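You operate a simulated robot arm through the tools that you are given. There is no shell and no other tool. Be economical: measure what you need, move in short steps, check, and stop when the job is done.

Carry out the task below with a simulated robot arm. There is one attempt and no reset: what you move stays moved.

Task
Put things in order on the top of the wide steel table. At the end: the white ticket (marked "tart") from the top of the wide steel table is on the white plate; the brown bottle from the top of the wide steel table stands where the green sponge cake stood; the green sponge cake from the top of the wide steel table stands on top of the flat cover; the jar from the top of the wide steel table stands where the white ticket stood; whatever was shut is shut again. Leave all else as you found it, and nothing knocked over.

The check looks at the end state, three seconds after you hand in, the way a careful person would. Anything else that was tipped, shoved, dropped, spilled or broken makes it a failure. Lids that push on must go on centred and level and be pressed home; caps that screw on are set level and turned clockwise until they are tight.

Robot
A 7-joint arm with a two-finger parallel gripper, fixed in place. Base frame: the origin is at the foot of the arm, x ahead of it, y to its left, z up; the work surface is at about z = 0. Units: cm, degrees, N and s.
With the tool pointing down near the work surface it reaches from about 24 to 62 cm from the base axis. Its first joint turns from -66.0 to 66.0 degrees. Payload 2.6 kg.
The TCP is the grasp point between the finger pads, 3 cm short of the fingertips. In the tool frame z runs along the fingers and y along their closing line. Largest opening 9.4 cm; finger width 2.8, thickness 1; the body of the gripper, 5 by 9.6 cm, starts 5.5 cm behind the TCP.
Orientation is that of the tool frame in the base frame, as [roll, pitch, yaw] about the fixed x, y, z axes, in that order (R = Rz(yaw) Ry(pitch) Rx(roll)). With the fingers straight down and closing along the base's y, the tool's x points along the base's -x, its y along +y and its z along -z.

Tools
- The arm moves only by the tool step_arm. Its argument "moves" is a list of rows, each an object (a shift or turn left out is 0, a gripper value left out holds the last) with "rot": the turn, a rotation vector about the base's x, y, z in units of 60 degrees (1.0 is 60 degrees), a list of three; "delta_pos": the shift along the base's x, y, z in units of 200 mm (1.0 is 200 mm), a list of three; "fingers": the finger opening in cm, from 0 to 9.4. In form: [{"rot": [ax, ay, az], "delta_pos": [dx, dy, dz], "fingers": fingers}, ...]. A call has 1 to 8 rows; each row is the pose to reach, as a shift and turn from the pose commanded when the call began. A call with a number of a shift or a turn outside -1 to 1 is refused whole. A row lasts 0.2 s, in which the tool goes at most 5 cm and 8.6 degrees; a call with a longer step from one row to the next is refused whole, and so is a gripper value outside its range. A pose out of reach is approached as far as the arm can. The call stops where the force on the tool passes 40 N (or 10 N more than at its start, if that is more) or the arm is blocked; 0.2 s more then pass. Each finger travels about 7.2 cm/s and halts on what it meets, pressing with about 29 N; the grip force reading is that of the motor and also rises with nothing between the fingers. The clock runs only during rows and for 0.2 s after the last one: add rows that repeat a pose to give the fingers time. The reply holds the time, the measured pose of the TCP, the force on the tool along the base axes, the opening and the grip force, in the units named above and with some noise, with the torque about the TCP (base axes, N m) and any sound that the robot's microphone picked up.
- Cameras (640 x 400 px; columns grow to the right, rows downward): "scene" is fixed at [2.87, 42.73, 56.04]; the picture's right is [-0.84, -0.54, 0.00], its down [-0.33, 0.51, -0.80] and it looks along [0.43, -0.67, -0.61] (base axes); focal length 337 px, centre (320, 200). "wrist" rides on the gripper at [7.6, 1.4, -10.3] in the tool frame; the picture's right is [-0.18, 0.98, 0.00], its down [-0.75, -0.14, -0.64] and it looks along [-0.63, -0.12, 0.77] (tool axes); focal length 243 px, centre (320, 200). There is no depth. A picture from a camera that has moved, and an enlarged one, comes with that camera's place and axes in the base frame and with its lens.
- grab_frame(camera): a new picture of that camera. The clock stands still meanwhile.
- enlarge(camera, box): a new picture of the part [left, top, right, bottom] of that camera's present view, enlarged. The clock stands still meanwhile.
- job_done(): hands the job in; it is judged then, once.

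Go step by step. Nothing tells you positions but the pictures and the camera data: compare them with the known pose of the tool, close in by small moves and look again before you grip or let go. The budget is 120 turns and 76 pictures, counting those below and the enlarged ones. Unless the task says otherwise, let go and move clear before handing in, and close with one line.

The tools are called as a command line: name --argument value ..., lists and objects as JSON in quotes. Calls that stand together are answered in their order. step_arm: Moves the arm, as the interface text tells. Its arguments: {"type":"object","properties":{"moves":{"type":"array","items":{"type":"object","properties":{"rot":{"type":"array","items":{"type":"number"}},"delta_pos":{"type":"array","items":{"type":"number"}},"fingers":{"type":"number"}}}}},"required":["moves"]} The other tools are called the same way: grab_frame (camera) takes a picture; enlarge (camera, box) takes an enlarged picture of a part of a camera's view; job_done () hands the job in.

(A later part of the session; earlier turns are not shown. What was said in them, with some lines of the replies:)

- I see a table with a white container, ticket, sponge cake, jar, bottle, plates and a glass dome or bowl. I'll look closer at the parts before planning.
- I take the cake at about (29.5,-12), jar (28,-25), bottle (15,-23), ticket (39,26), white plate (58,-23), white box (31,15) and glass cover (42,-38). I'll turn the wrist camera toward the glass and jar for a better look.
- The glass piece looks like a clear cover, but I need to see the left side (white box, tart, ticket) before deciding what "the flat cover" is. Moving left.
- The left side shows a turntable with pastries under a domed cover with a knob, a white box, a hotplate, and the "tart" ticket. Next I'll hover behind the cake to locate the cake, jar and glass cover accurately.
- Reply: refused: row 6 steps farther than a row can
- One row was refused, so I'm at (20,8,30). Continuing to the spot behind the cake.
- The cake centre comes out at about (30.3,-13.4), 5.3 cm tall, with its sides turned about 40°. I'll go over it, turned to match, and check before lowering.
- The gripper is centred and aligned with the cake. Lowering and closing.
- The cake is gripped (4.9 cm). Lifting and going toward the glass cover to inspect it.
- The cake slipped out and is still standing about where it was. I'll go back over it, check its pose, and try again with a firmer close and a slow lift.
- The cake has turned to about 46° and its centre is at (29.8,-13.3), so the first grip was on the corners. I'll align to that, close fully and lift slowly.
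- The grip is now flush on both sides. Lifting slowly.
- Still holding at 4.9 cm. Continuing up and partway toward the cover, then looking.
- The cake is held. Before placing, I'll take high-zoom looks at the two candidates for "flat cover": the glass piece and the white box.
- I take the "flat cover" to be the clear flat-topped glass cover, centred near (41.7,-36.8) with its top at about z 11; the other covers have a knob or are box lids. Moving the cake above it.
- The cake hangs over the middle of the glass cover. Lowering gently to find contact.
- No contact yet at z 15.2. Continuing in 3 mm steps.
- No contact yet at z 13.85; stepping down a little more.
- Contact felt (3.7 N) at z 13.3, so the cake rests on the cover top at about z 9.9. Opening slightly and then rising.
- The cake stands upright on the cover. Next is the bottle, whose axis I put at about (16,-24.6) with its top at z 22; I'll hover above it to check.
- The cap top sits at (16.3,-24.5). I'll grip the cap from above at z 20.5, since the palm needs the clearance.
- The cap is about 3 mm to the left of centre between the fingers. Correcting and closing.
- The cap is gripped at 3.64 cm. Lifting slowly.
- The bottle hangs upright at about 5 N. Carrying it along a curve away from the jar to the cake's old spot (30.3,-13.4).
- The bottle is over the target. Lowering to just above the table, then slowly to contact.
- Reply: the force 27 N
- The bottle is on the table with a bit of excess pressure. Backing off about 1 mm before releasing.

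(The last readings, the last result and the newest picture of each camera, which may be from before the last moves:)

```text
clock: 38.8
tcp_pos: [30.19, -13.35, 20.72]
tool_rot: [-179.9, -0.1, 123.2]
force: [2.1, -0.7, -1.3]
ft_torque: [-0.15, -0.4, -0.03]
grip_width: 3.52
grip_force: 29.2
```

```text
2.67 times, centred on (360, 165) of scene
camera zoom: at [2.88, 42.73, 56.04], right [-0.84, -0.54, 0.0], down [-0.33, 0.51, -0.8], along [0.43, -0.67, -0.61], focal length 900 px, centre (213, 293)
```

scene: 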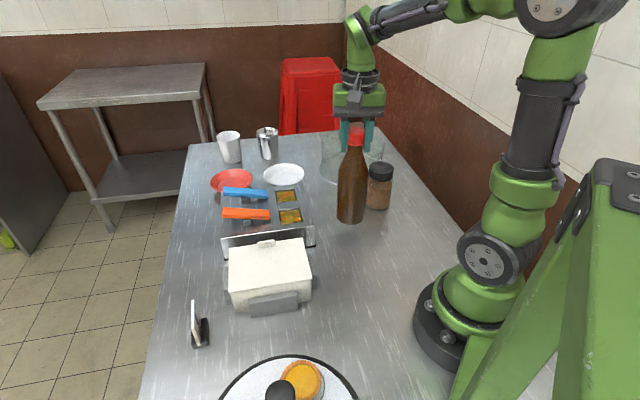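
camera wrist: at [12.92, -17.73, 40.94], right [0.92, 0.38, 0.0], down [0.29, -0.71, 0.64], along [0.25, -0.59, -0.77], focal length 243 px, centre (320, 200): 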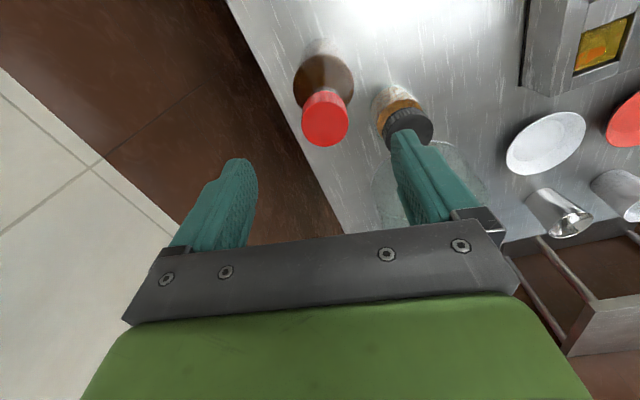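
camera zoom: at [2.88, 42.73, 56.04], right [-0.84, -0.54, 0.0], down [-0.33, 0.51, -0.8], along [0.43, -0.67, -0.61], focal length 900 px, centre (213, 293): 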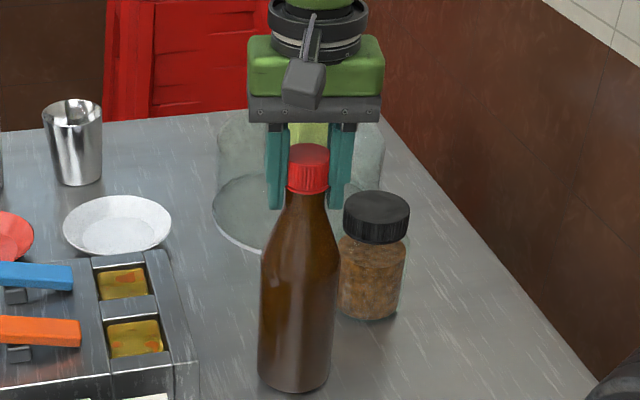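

The bottle stands upright at the cake's spot. Releasing and rising.

step_arm --moves '[{"fingers": 4.2}, {"fingers": 5.5}, {"fingers": 7.5}, {"fingers": 8.5}, {"delta_pos": [0, 0, 0.1]}, {"delta_pos": [0, 0, 0.3]}, {"delta_pos": [0, 0, 0.5]}, {"delta_pos": [0, 0, 0.55]}]'

grab_frame --camera "scene"

```text
clock: 40.6
tcp_pos: [30.36, -13.33, 31.81]
tool_rot: [-179.9, 0.0, 123.1]
force: [-0.2, 0.4, 0.2]
ft_torque: [0.0, 0.03, -0.05]
grip_width: 8.5
grip_force: 0.1
```

```text
36 pictures are left
```

scene: 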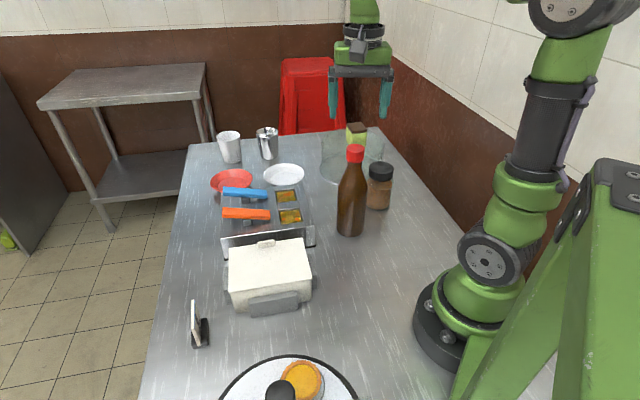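

The bottle stands well. Now to the ticket: moving over to the left side in two hops.

step_arm --moves '[{"delta_pos": [0, 0.14, 0], "rot": [0, 0, 0.13]}, {"delta_pos": [0, 0.28, 0], "rot": [0, 0, 0.27]}, {"delta_pos": [0, 0.42, 0], "rot": [0, 0, 0.4]}, {"delta_pos": [0, 0.56, 0], "rot": [0, 0, 0.53]}, {"delta_pos": [0, 0.7, 0], "rot": [0, 0, 0.66]}, {"delta_pos": [0, 0.84, 0], "rot": [0, 0, 0.78]}, {"delta_pos": [0, 0.98, 0], "rot": [0, 0, 0.9]}]'

step_arm --moves '[{"delta_pos": [0.03, 0.15, 0], "rot": [0, 0, 0.13]}, {"delta_pos": [0.05, 0.3, -0.05], "rot": [0, 0, 0.27]}, {"delta_pos": [0.08, 0.45, -0.15], "rot": [0, 0, 0.4]}, {"delta_pos": [0.08, 0.6, -0.25], "rot": [0, 0, 0.5]}, {"delta_pos": [0.08, 0.68, -0.35], "rot": [0, 0, 0.63]}, {"delta_pos": [0.08, 0.68, -0.35], "rot": [0, 0, 0.63]}]'

grab_frame --camera "wrist"

```text
clock: 42.2
tcp_pos: [30.31, 6.43, 31.91]
tool_rot: [-180.0, 0.0, 177.2]
force: [0.3, 0.4, 0.0]
ft_torque: [-0.02, 0.01, 0.02]
grip_width: 8.53
grip_force: 0.1
```

```text
clock: 43.6
tcp_pos: [31.93, 19.95, 24.86]
tool_rot: [180.0, 0.0, -145.0]
force: [-0.1, -0.2, 0.4]
ft_torque: [0.02, 0.03, -0.02]
grip_width: 8.52
grip_force: 0.0
```

```text
35 pictures are left
camera wrist: at [24.97, 16.66, 35.08], right [-0.41, 0.91, 0.0], down [0.7, 0.32, 0.64], along [0.58, 0.27, -0.77], focal length 243 px, centre (320, 200)
```

wrist: 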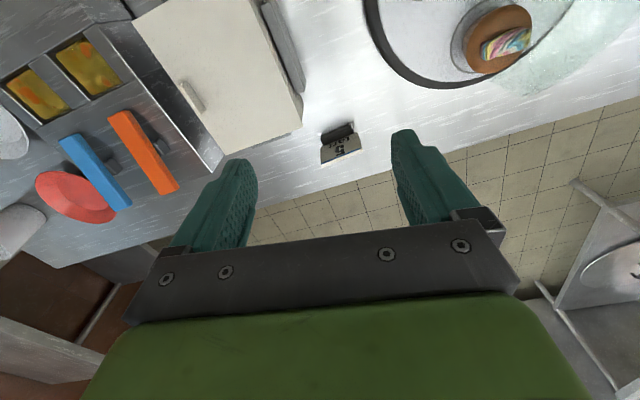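

enlarge --camera "wrist" --box '[290, 100, 390, 180]'

enlarge --camera "scene" --box '[170, 285, 250, 360]'

```text
5.00 times, centred on (340, 140) of wrist
camera zoom: at [24.97, 16.66, 35.08], right [-0.41, 0.91, 0.0], down [0.7, 0.32, 0.64], along [0.58, 0.27, -0.77], focal length 1213 px, centre (220, 500)
```

zoom: 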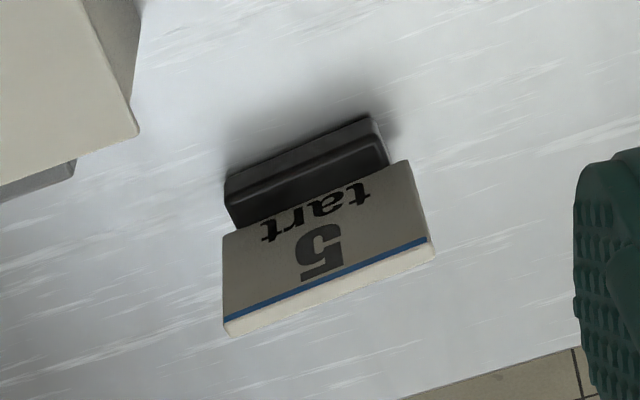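

```text
5.33 times, centred on (210, 322) of scene
camera zoom: at [2.87, 42.74, 56.04], right [-0.84, -0.54, 0.0], down [-0.33, 0.51, -0.8], along [0.43, -0.67, -0.61], focal length 1800 px, centre (907, -453)
```

zoom: 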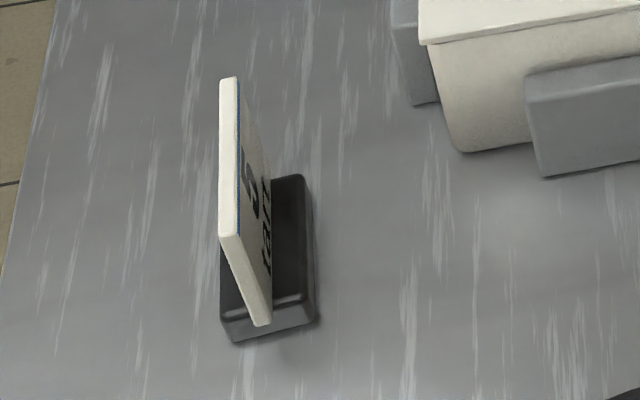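

The ticket stand is centred at about (38.7,26.3), its card upright with the width along −41° and the top at z 6.9. I'll turn to close across the card's thickness and hover above it.

step_arm --moves '[{"delta_pos": [0.1, 0.1, 0], "rot": [0, 0, -0.14], "fingers": 5}, {"delta_pos": [0.2, 0.2, 0], "rot": [0, 0, -0.28]}, {"delta_pos": [0.34, 0.32, -0.05], "rot": [0, 0, -0.42]}, {"delta_pos": [0.34, 0.32, -0.1], "rot": [0, 0, -0.56]}, {"delta_pos": [0.34, 0.32, -0.15], "rot": [0, 0, -0.7]}, {"delta_pos": [0.34, 0.32, -0.2], "rot": [0, 0, -0.84]}, {"delta_pos": [0.34, 0.32, -0.25], "rot": [0, 0, -0.98]}]'

step_arm --moves '[{"delta_pos": [0, 0, -0.05], "rot": [0, 0, -0.14]}, {"delta_pos": [0, 0, -0.1], "rot": [0, 0, -0.27]}, {"delta_pos": [0, 0, -0.2], "rot": [0, 0, -0.27]}, {"delta_pos": [0, 0, -0.2], "rot": [0, 0, -0.27]}]'

grab_frame --camera "wrist"

enlarge --camera "scene" --box '[140, 220, 300, 360]'

```text
clock: 45.2
tcp_pos: [38.74, 26.35, 19.8]
tool_rot: [180.0, -0.1, 156.0]
force: [-0.2, 0.1, 0.4]
ft_torque: [0.0, 0.01, -0.03]
grip_width: 5.01
grip_force: 0.1
```

```text
clock: 46.2
tcp_pos: [38.95, 26.33, 15.86]
tool_rot: [180.0, 0.0, 139.8]
force: [0.4, 0.0, 0.1]
ft_torque: [0.01, 0.0, -0.01]
grip_width: 4.99
grip_force: 0.0
```

```text
32 pictures are left
camera wrist: at [33.93, 32.25, 26.1], right [0.77, 0.63, 0.0], down [0.48, -0.59, 0.64], along [0.41, -0.5, -0.77], focal length 243 px, centre (320, 200)
```

wrist: 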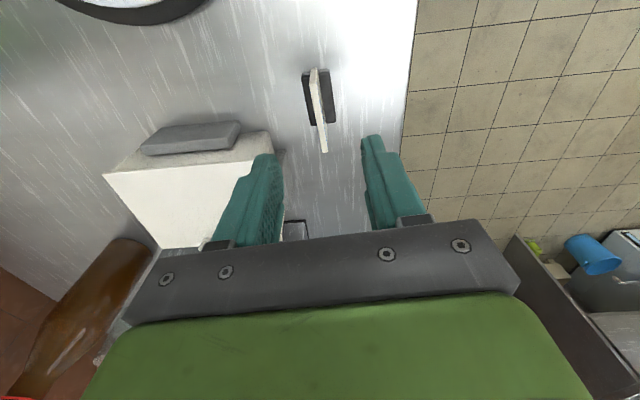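

```text
2.86 times, centred on (220, 290) of scene
camera zoom: at [2.87, 42.73, 56.04], right [-0.84, -0.54, 0.0], down [-0.33, 0.51, -0.8], along [0.43, -0.67, -0.61], focal length 964 px, centre (606, -57)
```

zoom: 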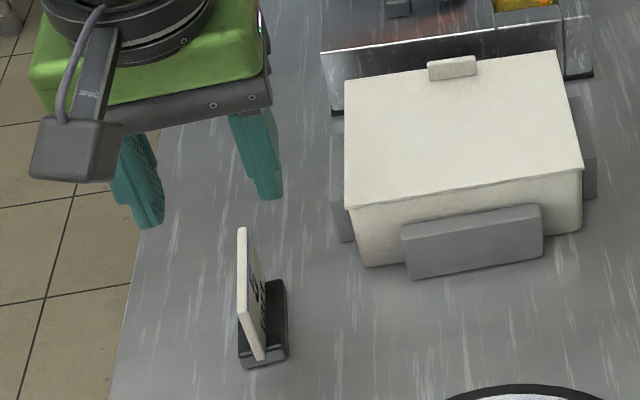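

The card lies between the fingers, about 3 mm off centre. Correcting, lowering to z 5.8 and closing on the card.

step_arm --moves '[{"delta_pos": [-0.01, -0.011, -0.15]}, {"delta_pos": [-0.01, -0.011, -0.3]}, {"delta_pos": [-0.01, -0.011, -0.42]}, {"delta_pos": [-0.01, -0.011, -0.5]}, {"delta_pos": [-0.01, -0.011, -0.5], "fingers": 2.5}, {"delta_pos": [-0.01, -0.011, -0.5], "fingers": 2.0}]'

enlarge --camera "wrist" --box '[200, 20, 440, 240]'

```text
clock: 47.6
tcp_pos: [38.6, 26.17, 5.93]
tool_rot: [-179.9, -0.1, 139.8]
force: [-0.1, 0.2, -0.4]
ft_torque: [0.0, -0.01, 0.04]
grip_width: 2.0
grip_force: 0.1
```

```text
1.82 times, centred on (320, 130) of wrist
camera zoom: at [33.62, 32.12, 16.19], right [0.77, 0.63, 0.0], down [0.49, -0.59, 0.64], along [0.41, -0.5, -0.77], focal length 441 px, centre (320, 327)
```

zoom: 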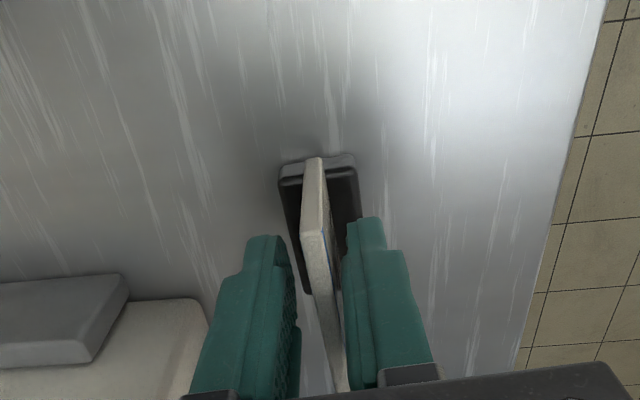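

The card is slightly toward the right finger, so I'll shift 3 mm, close, and lift gently.

step_arm --moves '[{"delta_pos": [0.009, 0.011, 0]}, {"delta_pos": [0.009, 0.011, 0]}, {"delta_pos": [0.009, 0.011, 0], "fingers": 0}, {"delta_pos": [0.009, 0.011, 0], "fingers": 0}, {"delta_pos": [0.009, 0.011, 0], "fingers": 0}]'

step_arm --moves '[{"delta_pos": [0, 0, 0.02]}, {"delta_pos": [0, 0, 0.06]}, {"delta_pos": [0, 0, 0.12]}, {"delta_pos": [0, 0, 0.2]}, {"delta_pos": [0, 0, 0.3]}, {"delta_pos": [0, 0, 0.42]}, {"delta_pos": [0, 0, 0.5]}, {"delta_pos": [0, 0, 0.5]}]'

grab_frame --camera "scene"

```text
clock: 48.8
tcp_pos: [38.66, 26.31, 5.9]
tool_rot: [-179.9, 0.0, 139.9]
force: [0.1, 0.0, 0.9]
ft_torque: [0.03, 0.03, 0.03]
grip_width: 0.94
grip_force: 28.6
```

```text
clock: 50.6
tcp_pos: [38.72, 26.18, 15.8]
tool_rot: [-179.9, 0.0, 139.9]
force: [0.1, 0.0, -0.5]
ft_torque: [0.0, 0.01, 0.02]
grip_width: 0.97
grip_force: 28.8
```

```text
29 pictures are left
```

scene: 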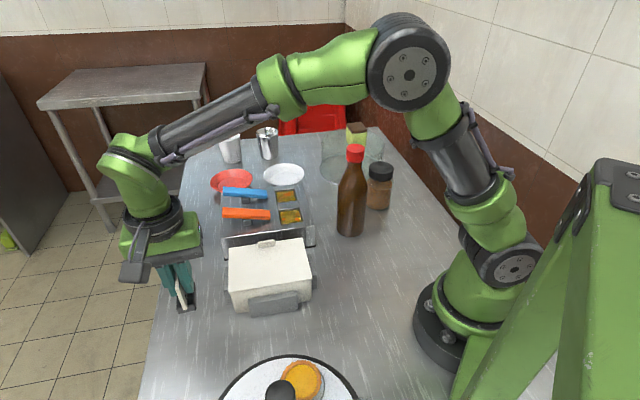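

The ticket is held. Carrying it at z≈20 across to the white plate, aiming for (56.5,-21.7).

step_arm --moves '[{"delta_pos": [0.03, -0.06, 0.1]}, {"delta_pos": [0.1, -0.2, 0.18]}, {"delta_pos": [0.18, -0.36, 0.2]}, {"delta_pos": [0.26, -0.52, 0.2]}, {"delta_pos": [0.34, -0.68, 0.2]}, {"delta_pos": [0.4, -0.82, 0.2]}, {"delta_pos": [0.45, -0.95, 0.2]}]'

step_arm --moves '[{"delta_pos": [0.04, -0.14, 0]}, {"delta_pos": [0.08, -0.3, 0]}, {"delta_pos": [0.12, -0.46, 0]}, {"delta_pos": [0.16, -0.62, 0]}, {"delta_pos": [0.2, -0.78, 0]}, {"delta_pos": [0.22, -0.9, 0]}]'

grab_frame --camera "scene"

```text
clock: 52.2
tcp_pos: [47.75, 7.37, 19.86]
tool_rot: [180.0, 0.0, 139.9]
force: [-0.8, 0.2, -0.8]
ft_torque: [0.05, 0.02, 0.04]
grip_width: 0.95
grip_force: 28.9
```

```text
clock: 53.6
tcp_pos: [52.21, -10.8, 19.83]
tool_rot: [180.0, -0.1, 139.9]
force: [0.5, -0.6, -0.2]
ft_torque: [0.01, 0.0, -0.02]
grip_width: 0.94
grip_force: 29.3
```

```text
28 pictures are left
```

scene: 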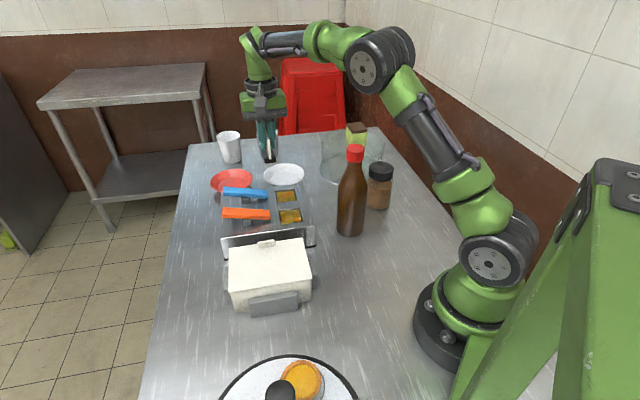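

On course. Moving over the plate at z≈14 and checking.

step_arm --moves '[{"delta_pos": [0.06, -0.15, 0]}, {"delta_pos": [0.12, -0.3, 0]}, {"delta_pos": [0.18, -0.45, 0]}, {"delta_pos": [0.215, -0.545, -0.05]}, {"delta_pos": [0.215, -0.545, -0.2]}, {"delta_pos": [0.215, -0.545, -0.3]}, {"delta_pos": [0.215, -0.545, -0.3]}]'

enlarge --camera "scene" --box '[200, 80, 340, 220]'

grab_frame --camera "wrist"

```text
clock: 55.2
tcp_pos: [56.37, -21.64, 13.9]
tool_rot: [180.0, 0.0, 139.8]
force: [0.3, 0.2, -1.0]
ft_torque: [0.0, 0.03, -0.05]
grip_width: 0.98
grip_force: 28.5
out of reach, approached as far as the arm can: row 4
```

```text
2.86 times, centred on (270, 150) of scene
camera zoom: at [2.87, 42.73, 56.04], right [-0.84, -0.54, 0.0], down [-0.33, 0.51, -0.8], along [0.43, -0.67, -0.61], focal length 964 px, centre (463, 343)
```

zoom: 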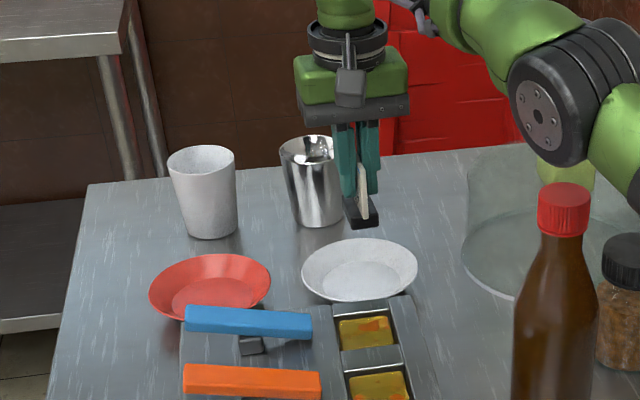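

```text
26 pictures are left
camera wrist: at [51.45, -15.75, 24.23], right [0.77, 0.63, 0.0], down [0.49, -0.59, 0.64], along [0.41, -0.5, -0.77], focal length 243 px, centre (320, 200)
```

wrist: 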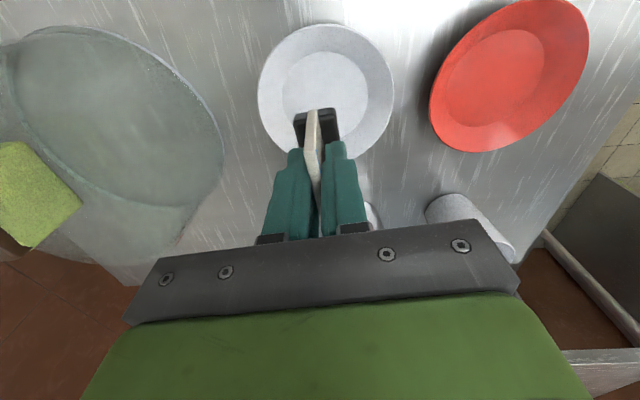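

The wrist view puts the plate's flat centre near (55.9,-20.6). Shifting there and lowering to just above it.

step_arm --moves '[{"delta_pos": [-0.024, 0.047, -0.05]}, {"delta_pos": [-0.024, 0.047, -0.15]}, {"delta_pos": [-0.024, 0.047, -0.25]}, {"delta_pos": [-0.024, 0.047, -0.32]}, {"delta_pos": [-0.024, 0.047, -0.32]}]'

enlarge --camera "wrist" --box '[220, 0, 420, 200]'

enlarge --camera "scene" --box '[240, 120, 330, 200]'

```text
clock: 56.4
tcp_pos: [55.9, -20.65, 7.49]
tool_rot: [-180.0, 0.1, 139.9]
force: [-0.5, -0.5, -0.5]
ft_torque: [0.0, -0.01, -0.01]
grip_width: 0.93
grip_force: 29.0
```

```text
2.00 times, centred on (320, 100) of wrist
camera zoom: at [50.9, -14.69, 17.85], right [0.77, 0.63, 0.0], down [0.49, -0.59, 0.64], along [0.41, -0.5, -0.77], focal length 485 px, centre (320, 400)
```

zoom: 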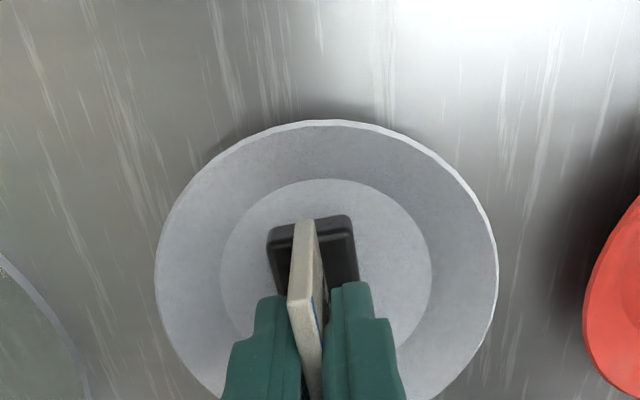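

```text
5.00 times, centred on (285, 160) of scene
camera zoom: at [2.87, 42.73, 56.04], right [-0.84, -0.54, 0.0], down [-0.33, 0.51, -0.8], along [0.43, -0.67, -0.61], focal length 1687 px, centre (495, 400)
```

zoom: 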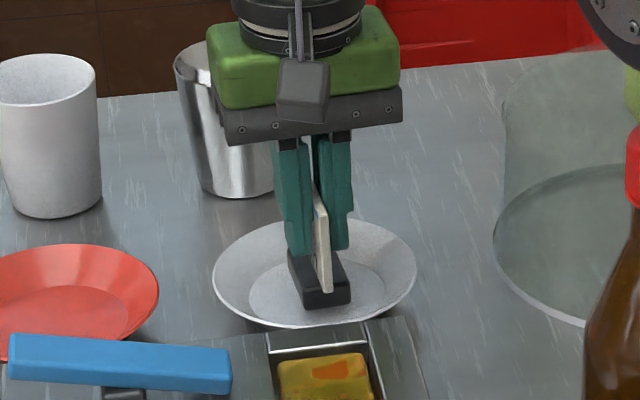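

The stand is well inside the plate's flat part. Lowering in small steps to contact.

step_arm --moves '[{"delta_pos": [0.005, 0.005, -0.015]}, {"delta_pos": [0.005, 0.005, -0.03]}, {"delta_pos": [0.005, 0.005, -0.04]}, {"delta_pos": [0.005, 0.005, -0.045]}, {"delta_pos": [0.005, 0.005, -0.045]}]'

```text
clock: 57.6
tcp_pos: [56.1, -20.54, 6.73]
tool_rot: [179.9, 0.2, 139.9]
force: [-2.2, 1.7, 11.8]
ft_torque: [0.1, 0.13, -0.02]
grip_width: 0.92
grip_force: 28.7
```

Contact at 12 N. Easing up slightly, releasing, then rising.

step_arm --moves '[{"delta_pos": [0, 0, 0.005]}, {"delta_pos": [0, 0, 0.006]}, {"delta_pos": [0, 0, 0.006], "fingers": 1.6}, {"delta_pos": [0, 0, 0.006], "fingers": 2.6}, {"delta_pos": [0, 0, 0.05], "fingers": 2.6}, {"delta_pos": [0, 0, 0.2], "fingers": 2.6}, {"delta_pos": [0, 0, 0.4], "fingers": 3}, {"delta_pos": [0, 0, 0.5], "fingers": 3}]'

enlarge --camera "scene" --box '[200, 100, 400, 240]'

```text
clock: 59.4
tcp_pos: [55.96, -20.53, 16.51]
tool_rot: [-180.0, 0.0, 140.0]
force: [0.1, 0.6, 0.1]
ft_torque: [0.04, -0.01, -0.02]
grip_width: 3.01
grip_force: 0.1
```

```text
2.86 times, centred on (300, 170) of scene
camera zoom: at [2.87, 42.73, 56.04], right [-0.84, -0.54, 0.0], down [-0.33, 0.51, -0.8], along [0.43, -0.67, -0.61], focal length 964 px, centre (377, 286)
```

zoom: 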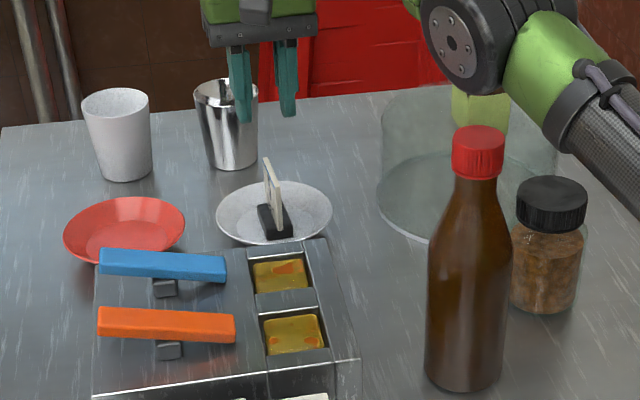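

The ticket stands on the white plate. Next the jar at about (28,-25); rising and going over it with the camera facing away from the bottle.

step_arm --moves '[{"delta_pos": [-0.02, 0, 0.2], "fingers": 9.4}, {"delta_pos": [-0.12, -0.02, 0.4], "rot": [0, 0, 0.14]}, {"delta_pos": [-0.3, -0.05, 0.55], "rot": [0, 0, 0.28]}, {"delta_pos": [-0.5, -0.1, 0.6], "rot": [0, 0, 0.42]}, {"delta_pos": [-0.7, -0.15, 0.6], "rot": [0, 0, 0.56]}, {"delta_pos": [-0.85, -0.2, 0.6], "rot": [0, 0, 0.7]}, {"delta_pos": [-0.98, -0.23, 0.6], "rot": [0, 0, 0.833]}]'

step_arm --moves '[{"delta_pos": [-0.2, 0, 0]}, {"delta_pos": [-0.4, 0, 0]}, {"delta_pos": [-0.45, 0, 0]}, {"delta_pos": [-0.45, 0, 0]}]'

grab_frame --camera "wrist"

```text
clock: 61.0
tcp_pos: [36.45, -25.11, 28.73]
tool_rot: [180.0, 0.0, -169.8]
force: [-0.1, 0.5, -0.2]
ft_torque: [-0.02, -0.01, -0.02]
grip_width: 9.44
grip_force: 0.1
```

```text
clock: 62.0
tcp_pos: [27.25, -25.25, 28.42]
tool_rot: [179.9, 0.0, -170.0]
force: [0.3, 0.3, -0.6]
ft_torque: [0.01, 0.01, -0.02]
grip_width: 9.4
grip_force: 0.1
```

```text
22 pictures are left
camera wrist: at [19.58, -25.22, 38.74], right [0.01, 1.0, 0.0], down [0.77, -0.01, 0.64], along [0.64, -0.01, -0.77], focal length 243 px, centre (320, 200)
```

wrist: 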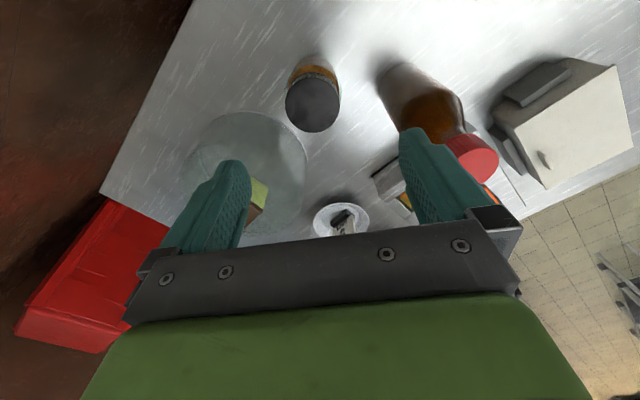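

The jar's centre comes out at (28.7,-26.3), 10.7 cm tall. Lowering to z 15 to check centring.

step_arm --moves '[{"delta_pos": [0.072, -0.052, -0.1]}, {"delta_pos": [0.072, -0.052, -0.3]}, {"delta_pos": [0.072, -0.052, -0.5]}, {"delta_pos": [0.072, -0.052, -0.65]}, {"delta_pos": [0.072, -0.052, -0.65]}]'

grab_frame --camera "wrist"

enlarge --camera "scene" --box '[320, 110, 440, 240]'

```text
clock: 63.2
tcp_pos: [29.08, -26.19, 15.45]
tool_rot: [-180.0, -0.1, -170.1]
force: [0.1, 0.6, 0.0]
ft_torque: [-0.03, -0.03, 0.01]
grip_width: 9.4
grip_force: 0.1
```

```text
21 pictures are left
camera wrist: at [21.24, -26.12, 25.78], right [0.01, 1.0, 0.0], down [0.77, -0.01, 0.64], along [0.64, -0.01, -0.77], focal length 243 px, centre (320, 200)
```

wrist: 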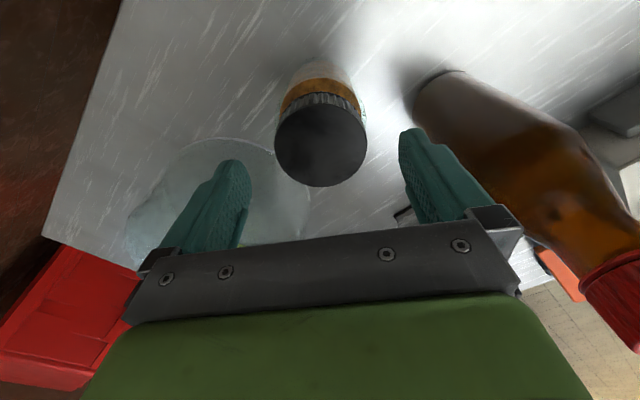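

```text
3.08 times, centred on (380, 175) of scene
camera zoom: at [2.87, 42.73, 56.04], right [-0.84, -0.54, 0.0], down [-0.33, 0.51, -0.8], along [0.43, -0.67, -0.61], focal length 1038 px, centre (135, 277)
```

zoom: 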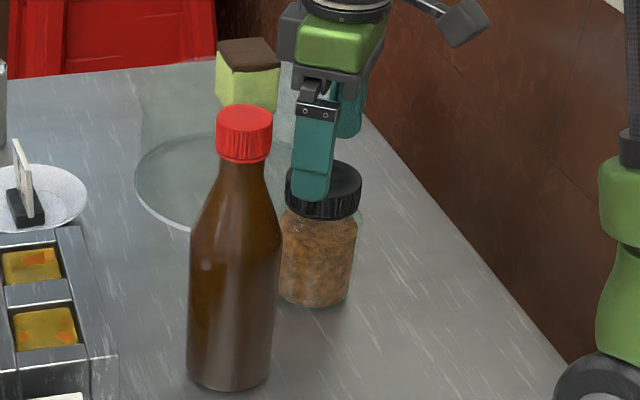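

Well centred. Lowering and gripping the jar body.

step_arm --moves '[{"delta_pos": [-0.012, 0, -0.15]}, {"delta_pos": [-0.012, 0, -0.3]}, {"delta_pos": [-0.012, 0, -0.4]}, {"delta_pos": [-0.012, 0, -0.447]}, {"delta_pos": [-0.012, 0, -0.447]}, {"delta_pos": [-0.012, 0, -0.447], "fingers": 7.5}, {"delta_pos": [-0.012, 0, -0.447], "fingers": 0}, {"delta_pos": [-0.012, 0, -0.447], "fingers": 0}]'

step_arm --moves '[{"fingers": 0}, {"delta_pos": [0, 0, 0.02]}, {"delta_pos": [0, 0, 0.05]}, {"delta_pos": [0, 0, 0.09]}, {"delta_pos": [0, 0, 0.14]}, {"delta_pos": [0, 0, 0.2]}, {"delta_pos": [0, 0, 0.25]}, {"delta_pos": [0, 0, 0.25]}]'

enlarge --camera "scene" --box '[320, 110, 440, 240]'

```text
clock: 65.0
tcp_pos: [28.6, -26.37, 6.73]
tool_rot: [180.0, 0.0, -170.0]
force: [0.4, 0.1, -0.5]
ft_torque: [0.0, 0.02, 0.04]
grip_width: 7.32
grip_force: 29.0
```

```text
clock: 66.8
tcp_pos: [28.55, -26.19, 11.64]
tool_rot: [-180.0, -0.1, -170.1]
force: [0.3, -0.1, -4.2]
ft_torque: [-0.03, 0.01, 0.02]
grip_width: 7.33
grip_force: 29.0
```

```text
3.08 times, centred on (380, 175) of scene
camera zoom: at [2.88, 42.73, 56.05], right [-0.84, -0.54, 0.0], down [-0.33, 0.51, -0.8], along [0.43, -0.67, -0.61], focal length 1038 px, centre (135, 277)
```

zoom: 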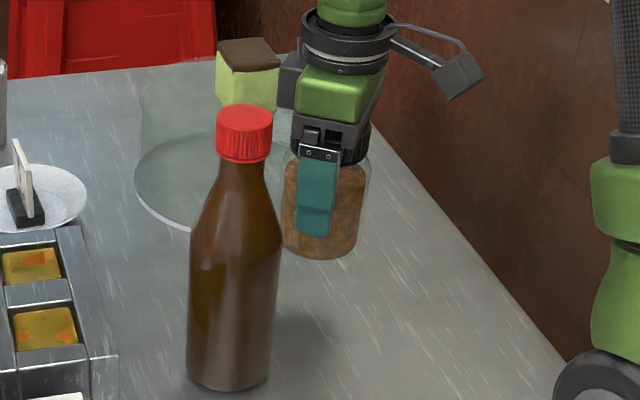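

The jar is lifted (about 4 N). Raising it well above the bottle, then carrying it left.

step_arm --moves '[{"delta_pos": [0, 0, 0.1]}, {"delta_pos": [-0.05, 0, 0.25]}, {"delta_pos": [-0.1, 0, 0.42]}, {"delta_pos": [-0.15, 0, 0.6]}, {"delta_pos": [-0.2, 0, 0.78]}, {"delta_pos": [-0.2, 0.04, 0.92]}, {"delta_pos": [-0.2, 0.1, 0.98]}, {"delta_pos": [-0.2, 0.1, 0.98]}]'

step_arm --moves '[{"delta_pos": [0, 0.08, 0]}, {"delta_pos": [0, 0.22, 0]}, {"delta_pos": [0, 0.38, 0], "rot": [0, 0, 0.05]}, {"delta_pos": [0, 0.54, 0], "rot": [0, 0, 0.1]}, {"delta_pos": [0.03, 0.7, 0], "rot": [0, 0, 0.15]}, {"delta_pos": [0.06, 0.86, 0], "rot": [0, 0, 0.2]}, {"delta_pos": [0.1, 0.98, 0], "rot": [0, 0, 0.25]}]'

step_arm --moves '[{"delta_pos": [0.05, 0.14, 0]}, {"delta_pos": [0.12, 0.3, 0], "rot": [0, 0, 0.05]}, {"delta_pos": [0.2, 0.46, 0], "rot": [0, 0, 0.1]}, {"delta_pos": [0.28, 0.62, 0], "rot": [0, 0, 0.15]}, {"delta_pos": [0.34, 0.78, 0], "rot": [0, 0, 0.2]}, {"delta_pos": [0.4, 0.9, 0], "rot": [0, 0, 0.25]}, {"delta_pos": [0.44, 0.98, 0], "rot": [0, 0, 0.25]}]'

grab_frame --camera "scene"

```text
clock: 68.6
tcp_pos: [24.65, -24.09, 31.1]
tool_rot: [-180.0, 0.0, -170.1]
force: [0.1, 0.7, -4.3]
ft_torque: [-0.02, 0.01, -0.01]
grip_width: 7.31
grip_force: 28.9
```

```text
clock: 70.2
tcp_pos: [26.72, -4.6, 31.13]
tool_rot: [180.0, -0.1, -155.2]
force: [-0.7, 0.6, -3.6]
ft_torque: [0.02, 0.0, 0.0]
grip_width: 7.33
grip_force: 28.8
```

```text
clock: 71.8
tcp_pos: [35.4, 14.93, 31.42]
tool_rot: [180.0, 0.0, -140.1]
force: [0.4, 0.0, -3.1]
ft_torque: [-0.03, -0.01, 0.02]
grip_width: 7.3
grip_force: 29.2
```

```text
18 pictures are left
```

scene: 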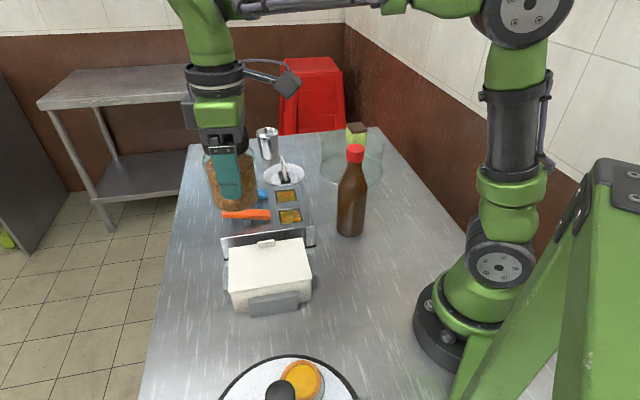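

The jar is on its way. Moving above the ticket's old spot (38.7,26.3) and lowering partway.

step_arm --moves '[{"delta_pos": [0.05, 0.17, 0]}, {"delta_pos": [0.1, 0.35, 0]}, {"delta_pos": [0.15, 0.52, -0.05]}, {"delta_pos": [0.165, 0.57, -0.22]}, {"delta_pos": [0.165, 0.57, -0.42]}, {"delta_pos": [0.165, 0.57, -0.62]}, {"delta_pos": [0.165, 0.57, -0.8]}, {"delta_pos": [0.165, 0.57, -0.88]}]'

grab_frame --camera "wrist"

enlarge --camera "scene" --box '[120, 220, 320, 380]'

```text
clock: 73.6
tcp_pos: [38.73, 26.26, 13.66]
tool_rot: [180.0, 0.1, -140.2]
force: [0.1, 0.3, -3.5]
ft_torque: [-0.01, 0.01, -0.01]
grip_width: 7.31
grip_force: 28.7
```

```text
17 pictures are left
camera wrist: at [31.96, 22.48, 23.9], right [-0.49, 0.87, 0.0], down [0.67, 0.37, 0.64], along [0.56, 0.31, -0.77], focal length 243 px, centre (320, 200)
```

wrist: 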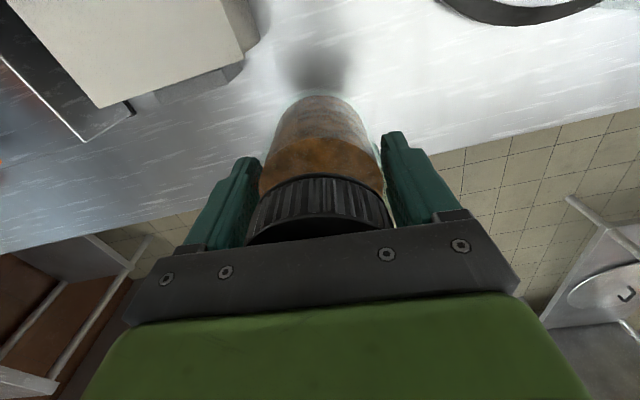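

```text
2.50 times, centred on (220, 300) of scene
camera zoom: at [2.88, 42.74, 56.04], right [-0.84, -0.54, 0.0], down [-0.33, 0.51, -0.8], along [0.43, -0.67, -0.61], focal length 844 px, centre (570, -50)
```

zoom: 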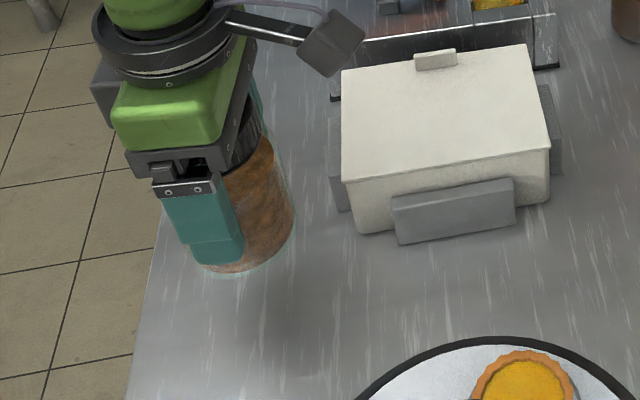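

The jar is over the spot with clear room around it. Lowering, slowing near the table.

step_arm --moves '[{"delta_pos": [0, 0, -0.1]}, {"delta_pos": [0, 0, -0.2]}, {"delta_pos": [0, 0, -0.28]}, {"delta_pos": [0, 0, -0.32]}, {"delta_pos": [0, 0, -0.33]}, {"delta_pos": [0, 0, -0.337]}, {"delta_pos": [0, 0, -0.337]}]'

```text
clock: 75.2
tcp_pos: [38.76, 26.33, 6.84]
tool_rot: [179.9, -0.1, -140.2]
force: [-0.1, -0.1, -3.8]
ft_torque: [-0.02, -0.02, 0.0]
grip_width: 7.31
grip_force: 29.4
```

step_arm --moves '[{"delta_pos": [0, 0, -0.004]}, {"delta_pos": [0, 0, -0.008]}, {"delta_pos": [0, 0, -0.011]}, {"delta_pos": [0, 0, -0.011]}]'

```text
clock: 76.2
tcp_pos: [38.88, 26.4, 6.61]
tool_rot: [-179.9, 0.0, -140.1]
force: [-1.4, 0.2, -3.9]
ft_torque: [0.0, 0.03, 0.0]
grip_width: 7.32
grip_force: 29.0
```

No contact yet; stepping down a little more.

step_arm --moves '[{"delta_pos": [0, 0, -0.004]}, {"delta_pos": [0, 0, -0.008]}, {"delta_pos": [0, 0, -0.011]}, {"delta_pos": [0, 0, -0.011]}]'

```text
clock: 77.2
tcp_pos: [38.78, 26.46, 6.63]
tool_rot: [180.0, 0.2, -140.1]
force: [0.9, -1.1, 11.7]
ft_torque: [-0.3, 0.09, -0.11]
grip_width: 7.28
grip_force: 29.0
```

Contact made (12 N). Easing off, opening, and rising.

step_arm --moves '[{"delta_pos": [0, 0, 0.005]}, {"delta_pos": [0, 0, 0.006], "fingers": 7.8}, {"delta_pos": [0, 0, 0.006], "fingers": 8.6}, {"delta_pos": [0, 0, 0.006], "fingers": 9.4}, {"delta_pos": [0, 0, 0.08], "fingers": 9.4}, {"delta_pos": [0, 0, 0.25]}, {"delta_pos": [0, 0, 0.45]}, {"delta_pos": [0, 0, 0.65]}]'

step_arm --moves '[{"delta_pos": [-0.1, -0.1, 0.15]}, {"delta_pos": [-0.2, -0.25, 0.35]}, {"delta_pos": [-0.3, -0.45, 0.4]}, {"delta_pos": [-0.35, -0.65, 0.4]}, {"delta_pos": [-0.35, -0.85, 0.4]}, {"delta_pos": [-0.35, -0.95, 0.4]}]'

grab_frame --camera "scene"

enlarge --camera "scene" --box '[140, 220, 380, 400]'

enlarge --camera "scene" --box '[190, 110, 430, 250]'

```text
clock: 79.0
tcp_pos: [38.72, 26.22, 19.51]
tool_rot: [-180.0, 0.0, -140.0]
force: [0.2, -0.2, -0.1]
ft_torque: [-0.01, 0.0, 0.03]
grip_width: 9.39
grip_force: 0.1
```

```text
refused: row 2 steps farther than a row can; nothing moved
```

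```text
15 pictures are left
```

scene: 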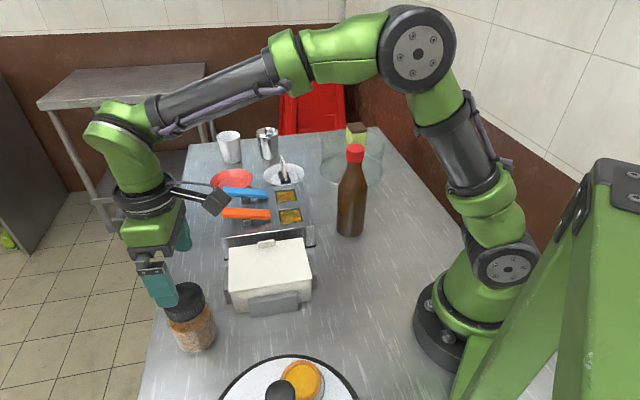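

```text
2.22 times, centred on (260, 310) of scene
camera zoom: at [2.87, 42.73, 56.04], right [-0.84, -0.54, 0.0], down [-0.33, 0.51, -0.8], along [0.43, -0.67, -0.61], focal length 750 px, centre (453, -44)
```

zoom: 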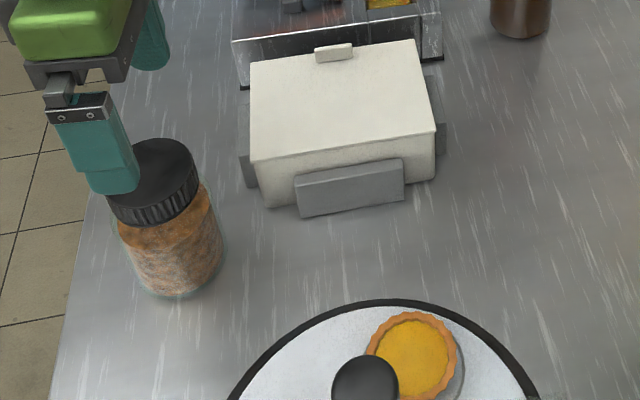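

```text
2.67 times, centred on (310, 180) of scene
camera zoom: at [2.87, 42.73, 56.04], right [-0.84, -0.54, 0.0], down [-0.33, 0.51, -0.8], along [0.43, -0.67, -0.61], focal length 900 px, centre (347, 253)
```

zoom: 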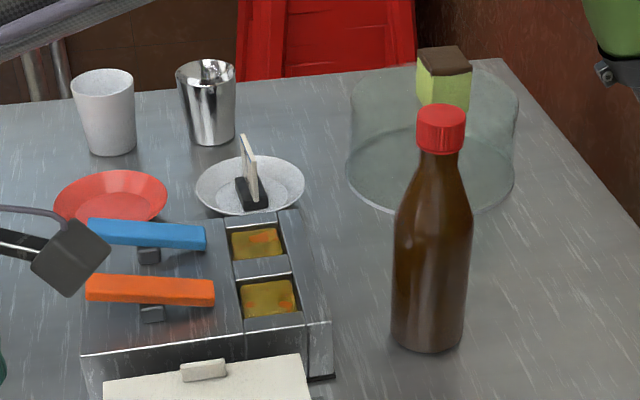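

Everything stands as intended: jar, bottle, cake on the cover and ticket on the plate. Moving the arm up and clear.

step_arm --moves '[{"delta_pos": [0, 0, 0.15]}, {"delta_pos": [0, 0, 0.35]}, {"delta_pos": [-0.08, -0.15, 0.45]}, {"delta_pos": [-0.15, -0.32, 0.45]}, {"delta_pos": [-0.2, -0.5, 0.45]}, {"delta_pos": [-0.22, -0.68, 0.45]}, {"delta_pos": [-0.22, -0.86, 0.45]}, {"delta_pos": [-0.22, -0.9, 0.45]}]'

grab_frame --camera "scene"

```text
clock: 80.8
tcp_pos: [34.22, 8.36, 28.47]
tool_rot: [-180.0, 0.0, -140.2]
force: [-0.2, -0.4, 0.3]
ft_torque: [0.0, 0.01, 0.0]
grip_width: 9.39
grip_force: 0.2
```

```text
12 pictures are left
```

scene: 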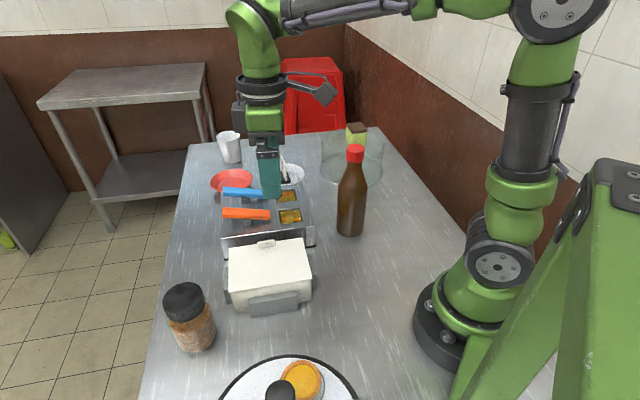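

The arm is clear and all the items stand in place, so I'm handing in.

job_done

```text
The job is handed in.
```

I handed the job in with the ticket on the white plate, the bottle where the cake stood, the cake on the clear glass cover (which I took to be "the flat cover"), and the jar where the ticket stood; no lid or cap was opened, and nothing was knocked over.
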